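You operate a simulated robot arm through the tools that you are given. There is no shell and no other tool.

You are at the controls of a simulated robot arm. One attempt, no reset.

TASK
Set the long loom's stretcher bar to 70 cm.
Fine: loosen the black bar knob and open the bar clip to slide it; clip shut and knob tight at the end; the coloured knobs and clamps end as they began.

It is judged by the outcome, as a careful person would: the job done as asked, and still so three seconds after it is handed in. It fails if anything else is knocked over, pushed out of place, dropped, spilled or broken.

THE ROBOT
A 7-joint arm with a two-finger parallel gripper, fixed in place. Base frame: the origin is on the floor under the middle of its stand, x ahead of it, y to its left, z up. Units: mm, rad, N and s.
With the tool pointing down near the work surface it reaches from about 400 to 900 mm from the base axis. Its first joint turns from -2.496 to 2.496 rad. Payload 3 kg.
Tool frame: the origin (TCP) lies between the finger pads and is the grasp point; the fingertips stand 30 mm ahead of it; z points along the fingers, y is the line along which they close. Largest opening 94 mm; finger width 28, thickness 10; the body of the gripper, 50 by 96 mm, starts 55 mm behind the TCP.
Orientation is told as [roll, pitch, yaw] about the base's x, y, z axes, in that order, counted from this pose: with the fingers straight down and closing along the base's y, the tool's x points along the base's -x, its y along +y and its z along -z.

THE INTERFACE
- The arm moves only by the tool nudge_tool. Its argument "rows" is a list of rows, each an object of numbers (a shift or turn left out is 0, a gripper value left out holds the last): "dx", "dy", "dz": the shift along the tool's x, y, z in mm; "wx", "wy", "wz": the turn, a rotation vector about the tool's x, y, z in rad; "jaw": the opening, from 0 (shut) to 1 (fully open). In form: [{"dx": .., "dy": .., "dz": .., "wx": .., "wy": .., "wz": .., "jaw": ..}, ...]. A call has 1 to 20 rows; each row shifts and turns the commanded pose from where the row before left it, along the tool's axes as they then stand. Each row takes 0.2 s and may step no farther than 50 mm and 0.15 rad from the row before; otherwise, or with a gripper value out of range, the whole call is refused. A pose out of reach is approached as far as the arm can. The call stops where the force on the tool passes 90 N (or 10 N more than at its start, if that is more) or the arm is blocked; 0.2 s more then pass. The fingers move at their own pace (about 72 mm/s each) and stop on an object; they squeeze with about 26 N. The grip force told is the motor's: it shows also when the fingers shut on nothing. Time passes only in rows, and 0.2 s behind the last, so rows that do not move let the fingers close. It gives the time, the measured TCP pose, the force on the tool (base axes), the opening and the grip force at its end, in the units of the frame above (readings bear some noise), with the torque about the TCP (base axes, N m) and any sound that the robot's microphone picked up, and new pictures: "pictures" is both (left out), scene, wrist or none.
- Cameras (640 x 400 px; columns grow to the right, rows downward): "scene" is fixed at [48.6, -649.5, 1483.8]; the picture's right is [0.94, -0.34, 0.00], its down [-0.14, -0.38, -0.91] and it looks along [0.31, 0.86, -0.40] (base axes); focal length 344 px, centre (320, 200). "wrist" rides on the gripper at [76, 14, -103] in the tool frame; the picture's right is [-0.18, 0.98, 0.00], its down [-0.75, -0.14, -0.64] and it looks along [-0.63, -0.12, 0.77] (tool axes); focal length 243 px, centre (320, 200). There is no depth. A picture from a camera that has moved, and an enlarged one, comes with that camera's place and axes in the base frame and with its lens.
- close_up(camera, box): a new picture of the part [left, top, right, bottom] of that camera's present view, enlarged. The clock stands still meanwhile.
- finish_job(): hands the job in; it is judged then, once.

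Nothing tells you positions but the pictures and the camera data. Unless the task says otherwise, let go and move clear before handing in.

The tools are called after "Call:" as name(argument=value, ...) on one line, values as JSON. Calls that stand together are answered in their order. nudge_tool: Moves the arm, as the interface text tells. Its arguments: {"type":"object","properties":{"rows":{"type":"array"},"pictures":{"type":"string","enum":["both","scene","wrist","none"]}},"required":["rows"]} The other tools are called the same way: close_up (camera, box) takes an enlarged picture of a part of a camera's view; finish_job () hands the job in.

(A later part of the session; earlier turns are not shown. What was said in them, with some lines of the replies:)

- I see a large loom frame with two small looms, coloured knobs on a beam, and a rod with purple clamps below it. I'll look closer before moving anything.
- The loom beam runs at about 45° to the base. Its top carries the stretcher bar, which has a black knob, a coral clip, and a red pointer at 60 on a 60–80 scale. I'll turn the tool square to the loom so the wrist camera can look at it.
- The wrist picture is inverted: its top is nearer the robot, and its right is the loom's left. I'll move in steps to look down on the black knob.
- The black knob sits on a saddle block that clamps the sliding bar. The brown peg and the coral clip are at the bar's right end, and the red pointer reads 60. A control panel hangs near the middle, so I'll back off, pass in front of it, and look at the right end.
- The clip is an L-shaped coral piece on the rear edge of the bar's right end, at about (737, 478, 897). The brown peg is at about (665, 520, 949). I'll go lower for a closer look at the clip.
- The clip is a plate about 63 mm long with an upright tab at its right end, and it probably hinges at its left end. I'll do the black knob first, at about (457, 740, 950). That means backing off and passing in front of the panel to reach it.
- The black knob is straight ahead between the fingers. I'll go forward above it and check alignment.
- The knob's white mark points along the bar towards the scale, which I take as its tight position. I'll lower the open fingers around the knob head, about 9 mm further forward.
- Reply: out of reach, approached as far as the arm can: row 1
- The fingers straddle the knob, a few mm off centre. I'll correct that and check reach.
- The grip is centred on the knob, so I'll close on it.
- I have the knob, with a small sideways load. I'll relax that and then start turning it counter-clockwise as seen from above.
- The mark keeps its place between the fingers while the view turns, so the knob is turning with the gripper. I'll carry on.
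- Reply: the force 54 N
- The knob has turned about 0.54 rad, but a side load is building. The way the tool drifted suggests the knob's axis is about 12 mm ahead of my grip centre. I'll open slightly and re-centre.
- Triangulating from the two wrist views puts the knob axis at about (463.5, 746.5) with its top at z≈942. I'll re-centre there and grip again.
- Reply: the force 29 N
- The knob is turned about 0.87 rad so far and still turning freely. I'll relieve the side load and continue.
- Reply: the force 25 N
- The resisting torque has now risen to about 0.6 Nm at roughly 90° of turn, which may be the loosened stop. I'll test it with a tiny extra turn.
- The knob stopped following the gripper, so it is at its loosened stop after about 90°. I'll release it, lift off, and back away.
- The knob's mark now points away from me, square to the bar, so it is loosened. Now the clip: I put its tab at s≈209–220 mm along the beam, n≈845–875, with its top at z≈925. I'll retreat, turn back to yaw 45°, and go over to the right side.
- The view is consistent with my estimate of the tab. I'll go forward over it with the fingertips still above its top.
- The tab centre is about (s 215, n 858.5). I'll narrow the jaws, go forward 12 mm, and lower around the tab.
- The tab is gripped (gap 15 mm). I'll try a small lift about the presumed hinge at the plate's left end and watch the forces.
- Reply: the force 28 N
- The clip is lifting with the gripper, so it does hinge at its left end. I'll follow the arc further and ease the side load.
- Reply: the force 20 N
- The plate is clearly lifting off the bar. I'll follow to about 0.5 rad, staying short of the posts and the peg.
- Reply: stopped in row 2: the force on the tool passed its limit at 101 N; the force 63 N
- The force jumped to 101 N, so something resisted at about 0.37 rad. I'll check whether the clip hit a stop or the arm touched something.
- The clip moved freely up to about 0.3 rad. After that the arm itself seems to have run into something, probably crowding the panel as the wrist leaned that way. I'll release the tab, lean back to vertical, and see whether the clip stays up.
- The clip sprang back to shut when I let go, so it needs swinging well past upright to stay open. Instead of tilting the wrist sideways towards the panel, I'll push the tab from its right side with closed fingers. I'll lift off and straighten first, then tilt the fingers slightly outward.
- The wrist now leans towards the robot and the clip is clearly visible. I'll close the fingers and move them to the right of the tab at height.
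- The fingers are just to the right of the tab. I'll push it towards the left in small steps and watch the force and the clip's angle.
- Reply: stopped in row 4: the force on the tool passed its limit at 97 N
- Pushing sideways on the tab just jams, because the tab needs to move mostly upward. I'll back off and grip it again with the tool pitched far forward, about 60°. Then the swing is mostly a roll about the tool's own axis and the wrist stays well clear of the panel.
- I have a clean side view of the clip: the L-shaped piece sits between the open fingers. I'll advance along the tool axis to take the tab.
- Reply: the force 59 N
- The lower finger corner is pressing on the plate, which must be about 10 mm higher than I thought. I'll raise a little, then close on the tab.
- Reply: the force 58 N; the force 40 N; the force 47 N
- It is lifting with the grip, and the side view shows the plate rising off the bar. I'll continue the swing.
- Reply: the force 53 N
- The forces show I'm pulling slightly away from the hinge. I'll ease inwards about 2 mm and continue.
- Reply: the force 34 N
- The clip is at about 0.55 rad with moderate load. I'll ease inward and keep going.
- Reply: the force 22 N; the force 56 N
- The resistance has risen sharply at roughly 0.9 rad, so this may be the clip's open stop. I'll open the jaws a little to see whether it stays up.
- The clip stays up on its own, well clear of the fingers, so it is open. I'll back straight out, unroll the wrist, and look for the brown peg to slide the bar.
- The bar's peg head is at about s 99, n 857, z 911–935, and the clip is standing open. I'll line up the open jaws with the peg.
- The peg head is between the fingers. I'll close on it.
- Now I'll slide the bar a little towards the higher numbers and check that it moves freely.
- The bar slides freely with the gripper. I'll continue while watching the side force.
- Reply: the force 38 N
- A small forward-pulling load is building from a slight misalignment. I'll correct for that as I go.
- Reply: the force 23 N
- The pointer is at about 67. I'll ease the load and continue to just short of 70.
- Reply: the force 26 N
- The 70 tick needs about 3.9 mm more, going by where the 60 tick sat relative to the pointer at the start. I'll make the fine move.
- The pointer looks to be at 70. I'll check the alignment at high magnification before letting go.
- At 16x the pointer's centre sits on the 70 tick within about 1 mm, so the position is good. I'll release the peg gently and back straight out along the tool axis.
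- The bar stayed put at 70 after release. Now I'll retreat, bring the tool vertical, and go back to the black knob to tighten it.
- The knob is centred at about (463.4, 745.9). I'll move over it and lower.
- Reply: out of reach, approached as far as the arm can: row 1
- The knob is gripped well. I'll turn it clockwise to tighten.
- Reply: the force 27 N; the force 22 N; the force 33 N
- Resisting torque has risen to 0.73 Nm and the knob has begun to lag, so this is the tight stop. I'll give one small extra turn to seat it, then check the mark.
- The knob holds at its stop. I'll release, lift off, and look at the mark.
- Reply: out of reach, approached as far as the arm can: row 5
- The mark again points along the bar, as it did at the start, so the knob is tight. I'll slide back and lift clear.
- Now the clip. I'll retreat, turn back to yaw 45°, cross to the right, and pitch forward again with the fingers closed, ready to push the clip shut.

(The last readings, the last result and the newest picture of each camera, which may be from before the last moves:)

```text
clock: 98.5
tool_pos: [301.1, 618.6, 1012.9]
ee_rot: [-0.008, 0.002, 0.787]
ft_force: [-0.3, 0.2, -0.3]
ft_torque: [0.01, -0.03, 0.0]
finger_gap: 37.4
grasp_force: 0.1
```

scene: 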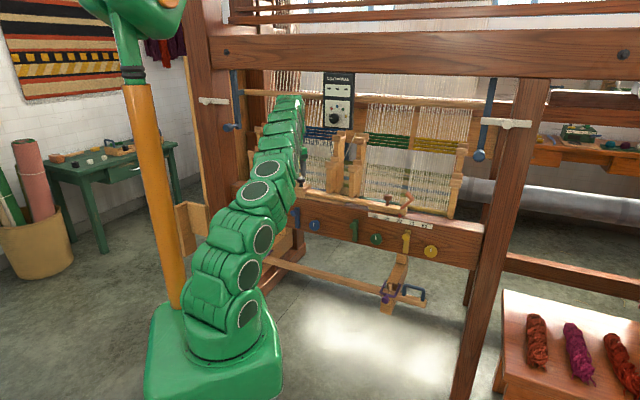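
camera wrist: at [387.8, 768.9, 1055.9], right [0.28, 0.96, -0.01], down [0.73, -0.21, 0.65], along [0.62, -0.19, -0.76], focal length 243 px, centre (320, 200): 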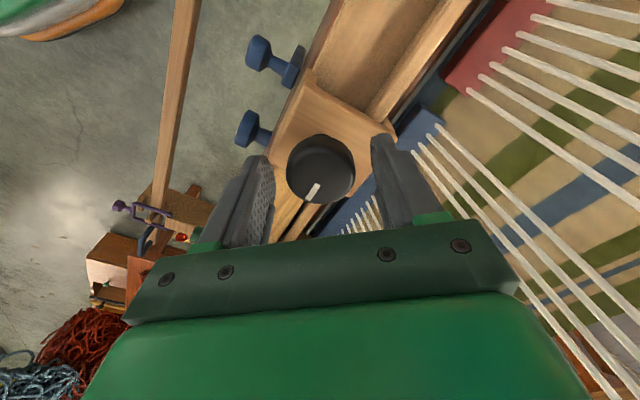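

Call:
nudge_tool(rows=[{"dy": -47}, {"dy": -47}, {"dy": -47}, {"dy": -47}, {"dy": -47}, {"dy": -47}, {"dy": -47}, {"dy": -47}, {"dy": -47}, {"dy": -47, "jaw": 0}, {"wy": -0.15}, {"wy": -0.15}, {"wy": -0.15}, {"wy": -0.15}, {"wy": -0.15}, {"wy": -0.15}, {"wy": -0.15}, {}], pictures="both")

Call:
close_up(camera="wrist", box=[160, 40, 480, 240])

Call:
close_up(camera="scene", box=[386, 205, 418, 225])

```text
clock: 102.3
tool_pos: [632.5, 285.6, 1017.8]
ee_rot: [-0.016, -1.048, 0.796]
ft_force: [-0.4, 0.6, -0.3]
ft_torque: [-0.02, 0.03, -0.01]
finger_gap: 0.2
grasp_force: 25.8
camera wrist: at [532.2, 206.1, 1001.2], right [-0.63, 0.76, 0.15], down [-0.03, -0.22, 0.97], along [0.78, 0.61, 0.17], focal length 243 px, centre (320, 200)
```

scene: 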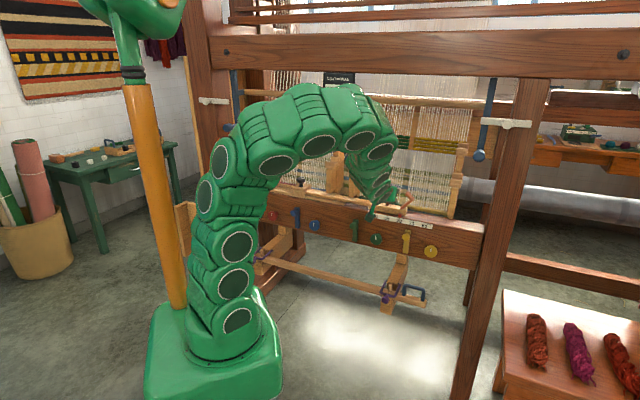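
wrist: 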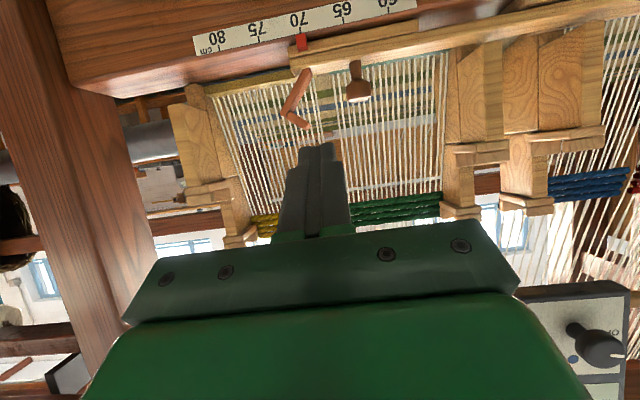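

```text
2.00 times, centred on (320, 140) of wrist
camera zoom: at [532.2, 206.1, 1001.2], right [-0.63, 0.76, 0.15], down [-0.03, -0.22, 0.97], along [0.78, 0.61, 0.17], focal length 485 px, centre (320, 320)
```

zoom: 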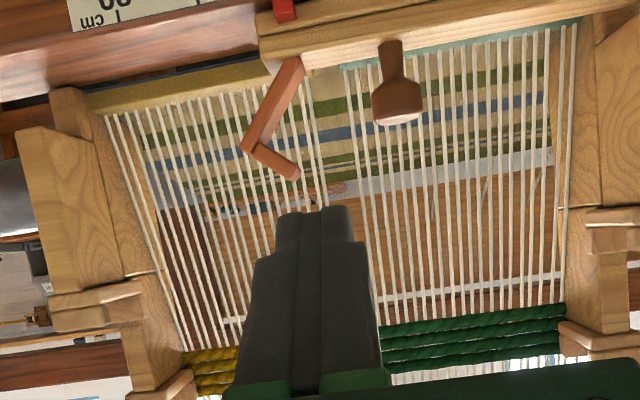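

```text
16.00 times, centred on (402, 215) of scene
camera zoom: at [48.6, -649.5, 1483.8], right [0.94, -0.34, 0.0], down [-0.14, -0.38, -0.91], along [0.31, 0.86, -0.4], focal length 5503 px, centre (-992, -40)
```

zoom: 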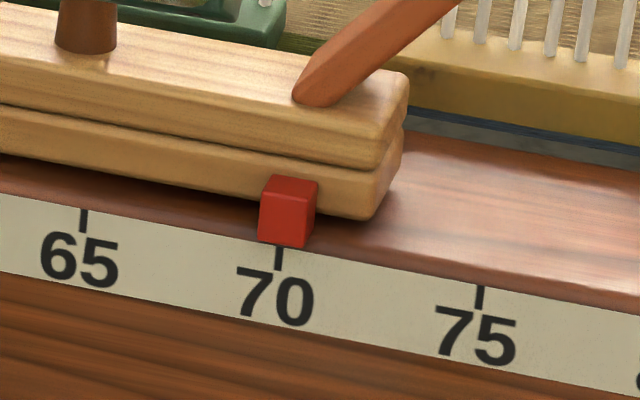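

The bar still reads 70 and the clip stands open just right of the fingers' line. I'll advance to just left of the tab.

Call:
nudge_tool(rows=[{"dx": -10.1, "dz": 39.6}, {"dx": -10.1, "dz": 39.6}, {"dx": -10.1, "dz": 39.6}, {"dx": -8, "dz": 31}, {}], pictures="wrist")

Call:
close_up(camera="wrist", box=[160, 40, 480, 240])

```text
clock: 103.5
tool_pos: [738.7, 390.2, 975.4]
ee_rot: [-0.017, -1.048, 0.797]
ft_force: [0.3, -0.3, 0.2]
ft_torque: [-0.01, 0.03, 0.04]
finger_gap: 0.1
grasp_force: 25.5
camera wrist: at [639.0, 309.8, 959.5], right [-0.63, 0.76, 0.15], down [-0.03, -0.22, 0.97], along [0.78, 0.61, 0.16], focal length 243 px, centre (320, 200)
```

wrist: 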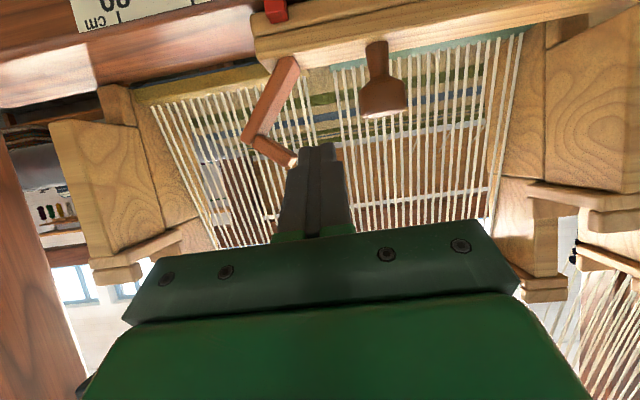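

```text
2.00 times, centred on (320, 140) of wrist
camera zoom: at [639.0, 309.8, 959.5], right [-0.63, 0.76, 0.15], down [-0.03, -0.22, 0.97], along [0.78, 0.61, 0.16], focal length 485 px, centre (320, 320)
```

zoom: 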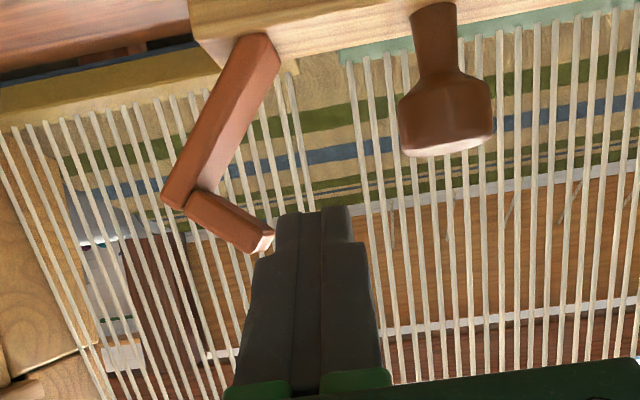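

Call:
nudge_tool(rows=[{"dy": 4}, {"dx": -6.7, "dz": 24}, {"dx": -6.7, "dz": 23.6}, {}], pictures="wrist")

Call:
close_up(camera="wrist", box=[160, 40, 480, 240])

```text
clock: 104.5
tool_pos: [770.8, 428.6, 964.1]
ee_rot: [-0.016, -1.047, 0.798]
ft_force: [0.1, 0.7, 0.4]
ft_torque: [0.02, 0.02, 0.0]
finger_gap: 0.2
grasp_force: 26.0
camera wrist: at [670.5, 347.9, 948.2], right [-0.63, 0.76, 0.15], down [-0.03, -0.22, 0.97], along [0.78, 0.61, 0.16], focal length 243 px, centre (320, 200)
```

wrist: 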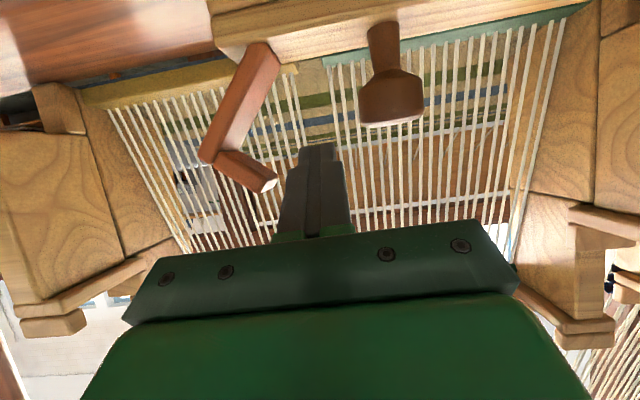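

```text
2.00 times, centred on (320, 140) of wrist
camera zoom: at [670.5, 347.9, 948.2], right [-0.63, 0.76, 0.15], down [-0.03, -0.22, 0.97], along [0.78, 0.61, 0.16], focal length 485 px, centre (320, 320)
```

zoom: 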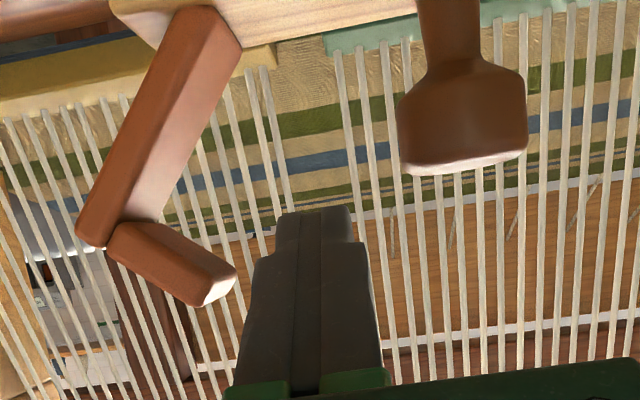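

The fingers are left of the tab with about a 16 mm gap. I'll push to the right in small steps to swing the clip down.

Call:
nudge_tool(rows=[{"dy": -6}, {"dy": -6}, {"dy": -5}, {"dy": -5}, {}], pictures="wrist")

Call:
close_up(camera="wrist", box=[160, 40, 480, 240])

```text
clock: 105.8
tool_pos: [785.7, 411.7, 963.3]
ee_rot: [-0.017, -1.049, 0.797]
ft_force: [-2.5, -2.5, 5.4]
ft_torque: [-0.09, 0.0, -0.09]
finger_gap: 0.1
grasp_force: 25.3
camera wrist: at [685.5, 332.2, 947.6], right [-0.63, 0.76, 0.15], down [-0.03, -0.22, 0.97], along [0.78, 0.61, 0.17], focal length 243 px, centre (320, 200)
```

wrist: 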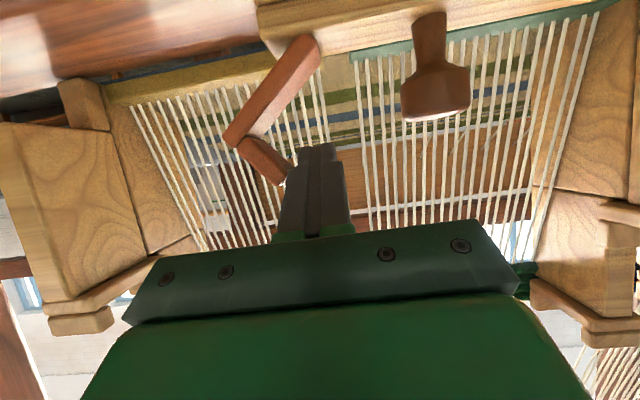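

```text
2.00 times, centred on (320, 140) of wrist
camera zoom: at [685.5, 332.2, 947.6], right [-0.63, 0.76, 0.15], down [-0.03, -0.22, 0.97], along [0.78, 0.61, 0.17], focal length 485 px, centre (320, 320)
```

zoom: 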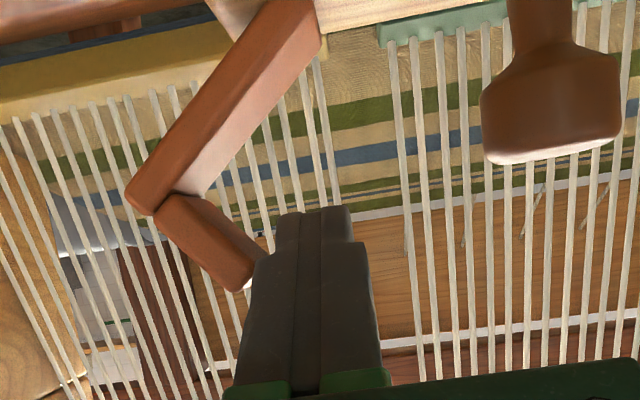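

It is swinging down with little force. I'll continue.

Call:
nudge_tool(rows=[{"dy": -5}, {"dy": -5}, {"dy": -5}, {}], pictures="wrist")

Call:
close_up(camera="wrist", box=[160, 40, 480, 240])

```text
clock: 106.8
tool_pos: [794.9, 401.1, 962.3]
ee_rot: [-0.016, -1.049, 0.796]
ft_force: [-0.6, 1.4, -0.5]
ft_torque: [0.03, 0.01, 0.0]
finger_gap: 0.0
grasp_force: 25.0
camera wrist: at [696.0, 321.4, 947.3], right [-0.63, 0.76, 0.15], down [-0.03, -0.22, 0.97], along [0.78, 0.61, 0.16], focal length 243 px, centre (320, 200)
```

wrist: 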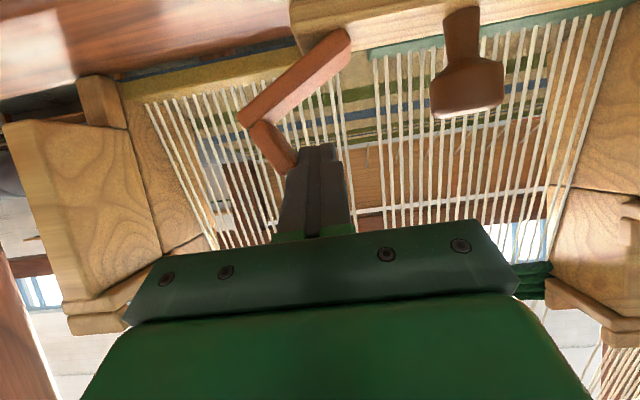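

```text
2.00 times, centred on (320, 140) of wrist
camera zoom: at [696.0, 321.4, 947.3], right [-0.63, 0.76, 0.15], down [-0.03, -0.22, 0.97], along [0.78, 0.61, 0.16], focal length 485 px, centre (320, 320)
```

zoom: 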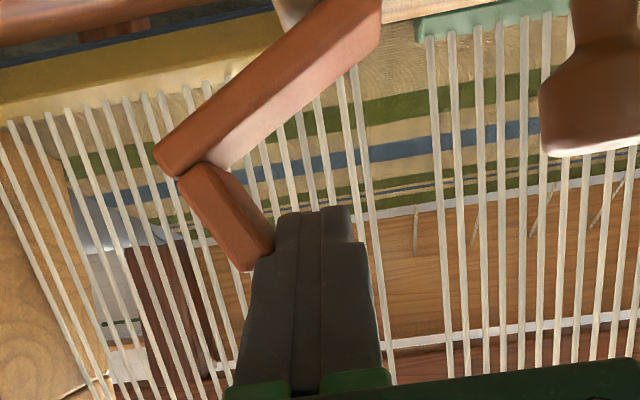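

Call:
nudge_tool(rows=[{"dy": -5, "dx": 1.3, "dz": 0.7}, {"dy": -5, "dx": 1.3, "dz": 0.7}, {"dy": -5, "dx": 1.3, "dz": 0.7}, {}], pictures="wrist")

Call:
close_up(camera="wrist", box=[160, 40, 480, 240])

```text
clock: 107.8
tool_pos: [805.6, 391.4, 958.4]
ee_rot: [-0.015, -1.048, 0.797]
ft_force: [-0.4, 0.8, 0.1]
ft_torque: [0.02, 0.03, -0.02]
finger_gap: 0.0
grasp_force: 26.2
camera wrist: at [706.1, 311.2, 943.1], right [-0.63, 0.76, 0.15], down [-0.03, -0.22, 0.97], along [0.78, 0.61, 0.16], focal length 243 px, centre (320, 200)
```

wrist: 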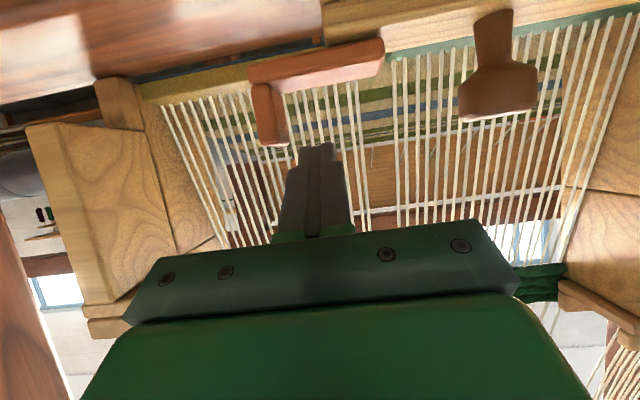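

```text
2.00 times, centred on (320, 140) of wrist
camera zoom: at [706.1, 311.2, 943.1], right [-0.63, 0.76, 0.15], down [-0.03, -0.22, 0.97], along [0.78, 0.61, 0.16], focal length 485 px, centre (320, 320)
```

zoom: 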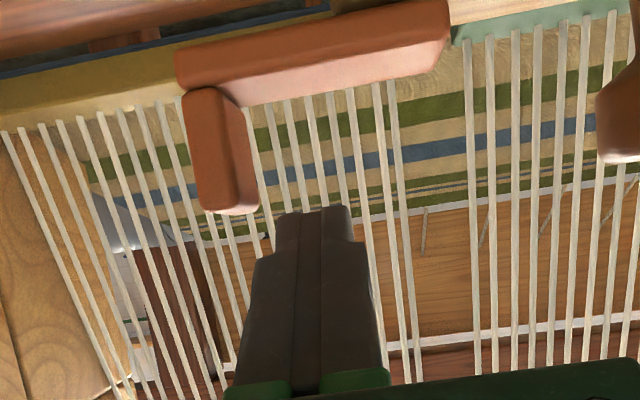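

The clip has snapped down. I'll take a side look and then press gently on top of the tab to be sure it is fully shut.

Call:
nudge_tool(rows=[{"dx": -20, "dz": -12}, {"dy": -10}, {"dy": -10}, {}], pictures="wrist")

Call:
close_up(camera="wrist", box=[200, 20, 520, 220])

Call:
close_up(camera="scene", box=[378, 190, 426, 220])

```text
clock: 108.8
tool_pos: [820.3, 376.4, 982.7]
ee_rot: [-0.016, -1.046, 0.797]
ft_force: [0.3, 0.1, 0.4]
ft_torque: [-0.02, 0.04, 0.0]
finger_gap: 0.0
grasp_force: 25.9
camera wrist: at [720.1, 296.5, 967.0], right [-0.63, 0.76, 0.15], down [-0.03, -0.22, 0.97], along [0.78, 0.61, 0.16], focal length 243 px, centre (320, 200)
```

wrist: 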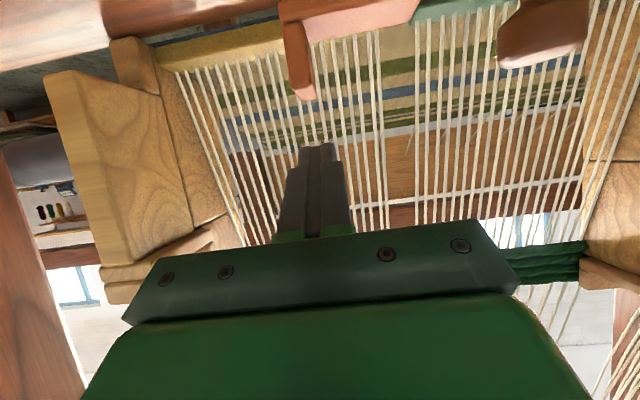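

```text
2.00 times, centred on (360, 120) of wrist
camera zoom: at [720.1, 296.5, 967.0], right [-0.63, 0.76, 0.15], down [-0.03, -0.22, 0.97], along [0.78, 0.61, 0.16], focal length 485 px, centre (240, 360)
```

zoom: 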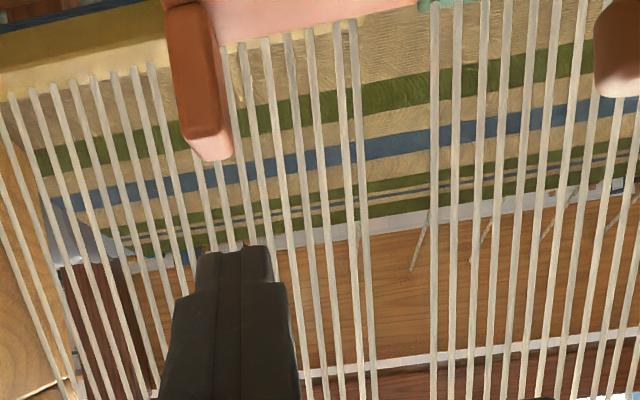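

```text
13.33 times, centred on (402, 205) of scene
camera zoom: at [48.6, -649.5, 1483.8], right [0.94, -0.34, 0.0], down [-0.14, -0.38, -0.91], along [0.31, 0.86, -0.4], focal length 4586 px, centre (-773, 133)
```

zoom: 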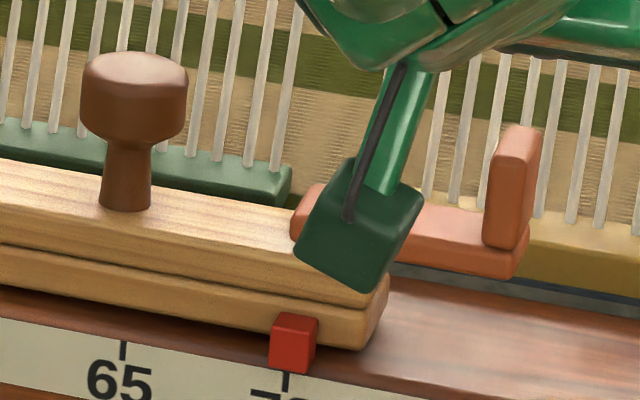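

The tab top is right under the fingers, at z≈934. I'll lower onto it gently.

Call:
nudge_tool(rows=[{"dx": 8.7, "dz": 5}, {"dx": 5.2, "dz": 3}, {"dx": 1.7, "dz": 1}, {}], pictures="none")

```text
clock: 109.8
tool_pos: [820.2, 376.7, 963.4]
ee_rot: [-0.016, -1.047, 0.8]
ft_force: [-0.6, -0.5, 0.7]
ft_torque: [-0.02, -0.03, 0.0]
finger_gap: 0.0
grasp_force: 25.9
```

Call:
nudge_tool(rows=[{"dx": 1.7, "dz": 1}, {"dx": 1.7, "dz": 1}, {}], pictures="none")

```text
clock: 110.5
tool_pos: [820.1, 375.8, 959.3]
ee_rot: [-0.014, -1.049, 0.797]
ft_force: [-0.5, -1.3, 7.0]
ft_torque: [0.06, -0.04, 0.06]
finger_gap: 0.2
grasp_force: 25.3
```

Call:
nudge_tool(rows=[{"dx": 0.9, "dz": 0.5}, {"dx": 0.9, "dz": 0.5}, {}], pictures="none")

```text
clock: 111.3
tool_pos: [820.7, 376.9, 959.2]
ee_rot: [-0.017, -1.049, 0.798]
ft_force: [1.1, -5.4, 28.4]
ft_torque: [0.22, -0.36, -0.21]
finger_gap: 0.2
grasp_force: 25.7
```

The tab doesn't yield under 28 N, so the clip is fully shut. I'll lift off, back away, and inspect everything.

Call:
nudge_tool(rows=[{"dx": -21.7, "dz": -12.4}, {"dx": 5, "dz": -40}, {"dx": 5, "dz": -40}, {"dx": 5, "dz": -40}, {"dy": 30, "dz": -20}, {}], pictures="both")

Call:
close_up(camera="wrist", box=[200, 0, 520, 200])

Call:
close_up(camera="scene", box=[370, 190, 434, 230])

Call:
close_up(camera="scene", box=[240, 150, 480, 300])

```text
clock: 112.8
tool_pos: [707.7, 309.3, 1037.9]
ee_rot: [-0.018, -1.047, 0.8]
ft_force: [-0.3, 0.1, 0.8]
ft_torque: [0.02, -0.02, 0.01]
finger_gap: 0.0
grasp_force: 25.8
camera wrist: at [607.7, 228.5, 1022.8], right [-0.63, 0.76, 0.15], down [-0.03, -0.22, 0.97], along [0.78, 0.61, 0.16], focal length 243 px, centre (320, 200)
```

scene: 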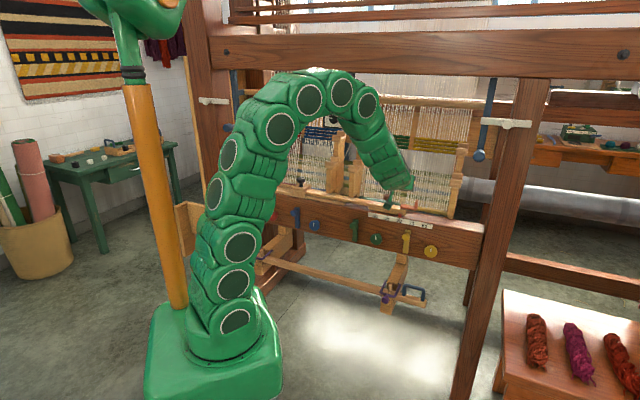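
wrist: 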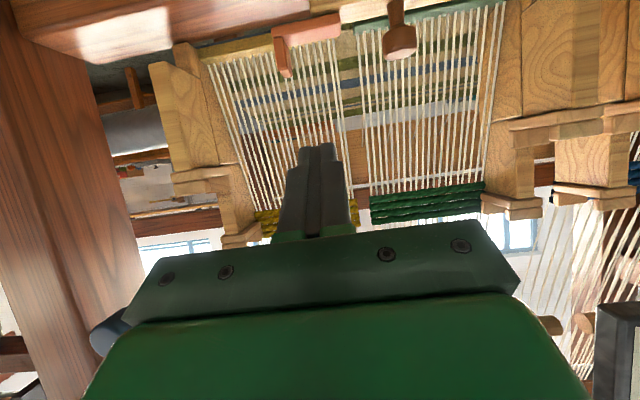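

```text
2.00 times, centred on (360, 100) of wrist
camera zoom: at [607.7, 228.5, 1022.8], right [-0.63, 0.76, 0.15], down [-0.03, -0.22, 0.97], along [0.78, 0.61, 0.16], focal length 485 px, centre (240, 400)
```

zoom: 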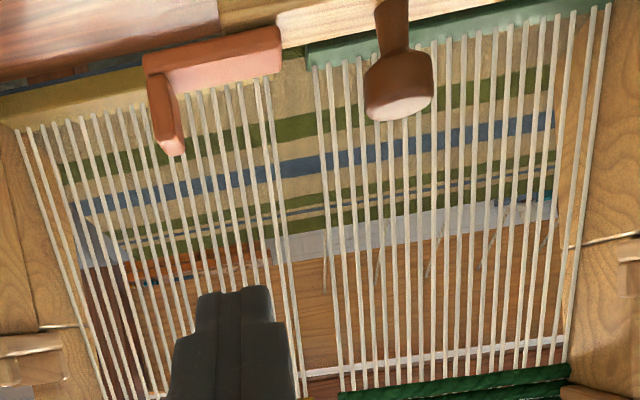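

```text
10.00 times, centred on (402, 210) of scene
camera zoom: at [48.6, -649.5, 1483.8], right [0.94, -0.34, 0.0], down [-0.14, -0.38, -0.91], along [0.31, 0.86, -0.4], focal length 3439 px, centre (-500, 100)
```

zoom: 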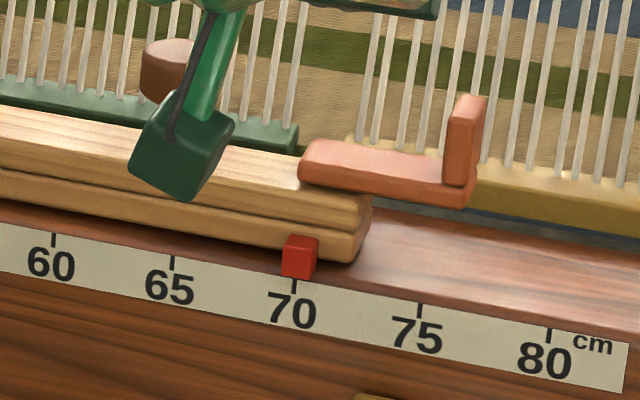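

```text
2.67 times, centred on (360, 225) of scene
camera zoom: at [48.6, -649.5, 1483.8], right [0.94, -0.34, 0.0], down [-0.14, -0.38, -0.91], along [0.31, 0.86, -0.4], focal length 917 px, centre (213, 133)
```

zoom: 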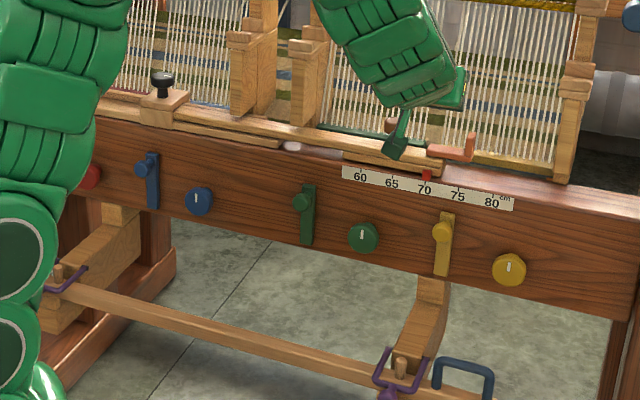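

The clip is flat and shut, the pointer is at 70, and the coloured knobs and clamps look untouched. I'll move the arm well clear and do a last check of the black knob.

Call:
nudge_tool(rows=[{"dz": -40}, {"dz": -40}, {"wy": 0.149}, {"wy": 0.149}, {"wy": 0.149}, {"wy": 0.149}, {"wy": 0.149}, {"wy": 0.149}, {"wy": 0.149}, {"dx": 40, "dz": -30}, {"dx": 40, "dz": -30, "jaw": 0.5}, {"dy": 40}, {"dy": 40}, {}], pictures="both")

Call:
close_up(camera="scene", box=[280, 170, 344, 210])

Call:
close_up(camera="scene", box=[370, 190, 434, 230])

Call:
close_up(camera="scene", box=[240, 60, 500, 222])

```text
clock: 115.8
tool_pos: [545.0, 258.6, 1138.9]
ee_rot: [-0.01, -0.005, 0.783]
ft_force: [0.2, -0.3, -0.2]
ft_torque: [0.02, -0.02, -0.03]
finger_gap: 46.8
grasp_force: 0.0
camera wrist: at [479.2, 215.5, 1240.6], right [-0.56, 0.83, -0.01], down [0.63, 0.43, 0.65], along [0.54, 0.36, -0.76], focal length 243 px, centre (320, 200)
```

scene: 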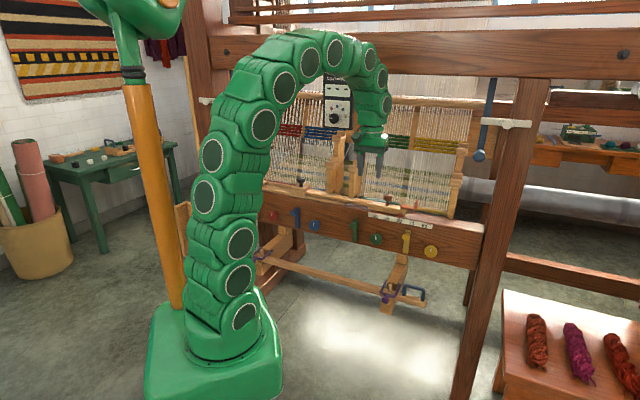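
wrist: 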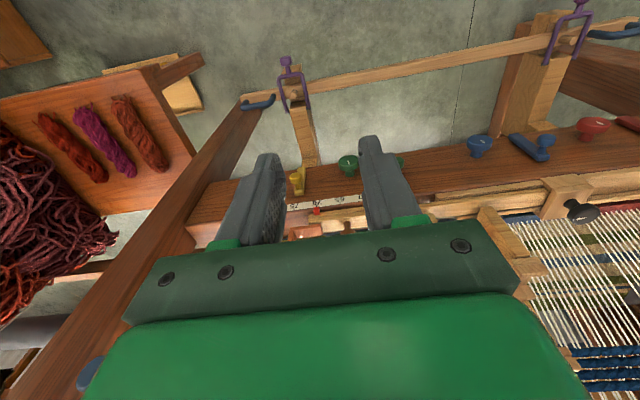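

```text
10.00 times, centred on (312, 190) of scene
camera zoom: at [48.6, -649.5, 1483.8], right [0.94, -0.34, 0.0], down [-0.14, -0.38, -0.91], along [0.31, 0.86, -0.4], focal length 3439 px, centre (400, 300)
```

zoom: 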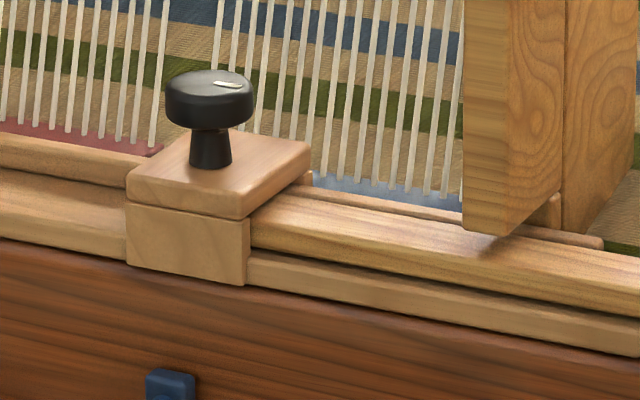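

```text
10.00 times, centred on (402, 210) of scene
camera zoom: at [48.6, -649.5, 1483.8], right [0.94, -0.34, 0.0], down [-0.14, -0.38, -0.91], along [0.31, 0.86, -0.4], focal length 3439 px, centre (-500, 100)
```

zoom: 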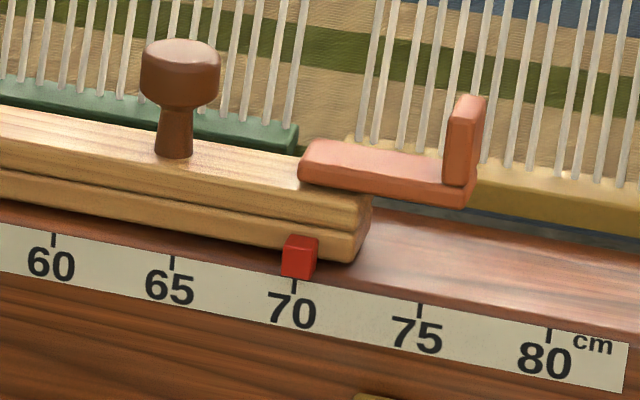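

```text
2.46 times, centred on (370, 141) of scene
camera zoom: at [48.6, -649.5, 1483.8], right [0.94, -0.34, 0.0], down [-0.14, -0.38, -0.91], along [0.31, 0.86, -0.4], focal length 847 px, centre (197, 345)
```

zoom: 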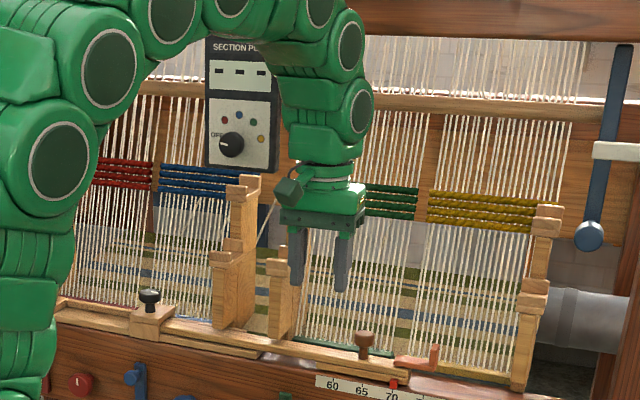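

All the checks hold:
- **Bar:** the pointer is on 70.
- **Clip:** flat and shut.
- **Black knob:** back at its tight stop, with its mark as at the start.
- **Coloured knobs, clamps and panel:** unchanged.
- **Arm:** let go and clear of the loom.

I'm handing the job in.

Call:
finish_job()

```text
The job is handed in.
```

The long loom's stretcher bar is set to 70 cm, with the pointer within about 1 mm of the 70 mark, and I've handed the job in.

- **Black knob:** I loosened it about 90° to slide the bar, then tightened it back to its stop. Its mark points along the bar, as it did at the start.
- **Bar clip:** It is shut and didn't give under about 28 N of downward press.
- **Coloured knobs and clamps:** I never touched them, and they look unchanged.
- **Contact:** On my first try at opening the clip, the force on the tool reached 101 N and the move stopped. The arm may have touched the "Section Pull" panel then. The panel looked unmoved in later pictures. My second try, pushing the clip sideways, jammed and stopped at 97 N. The clip opened and shut normally afterwards.

The arm has let go and is clear of the loom.
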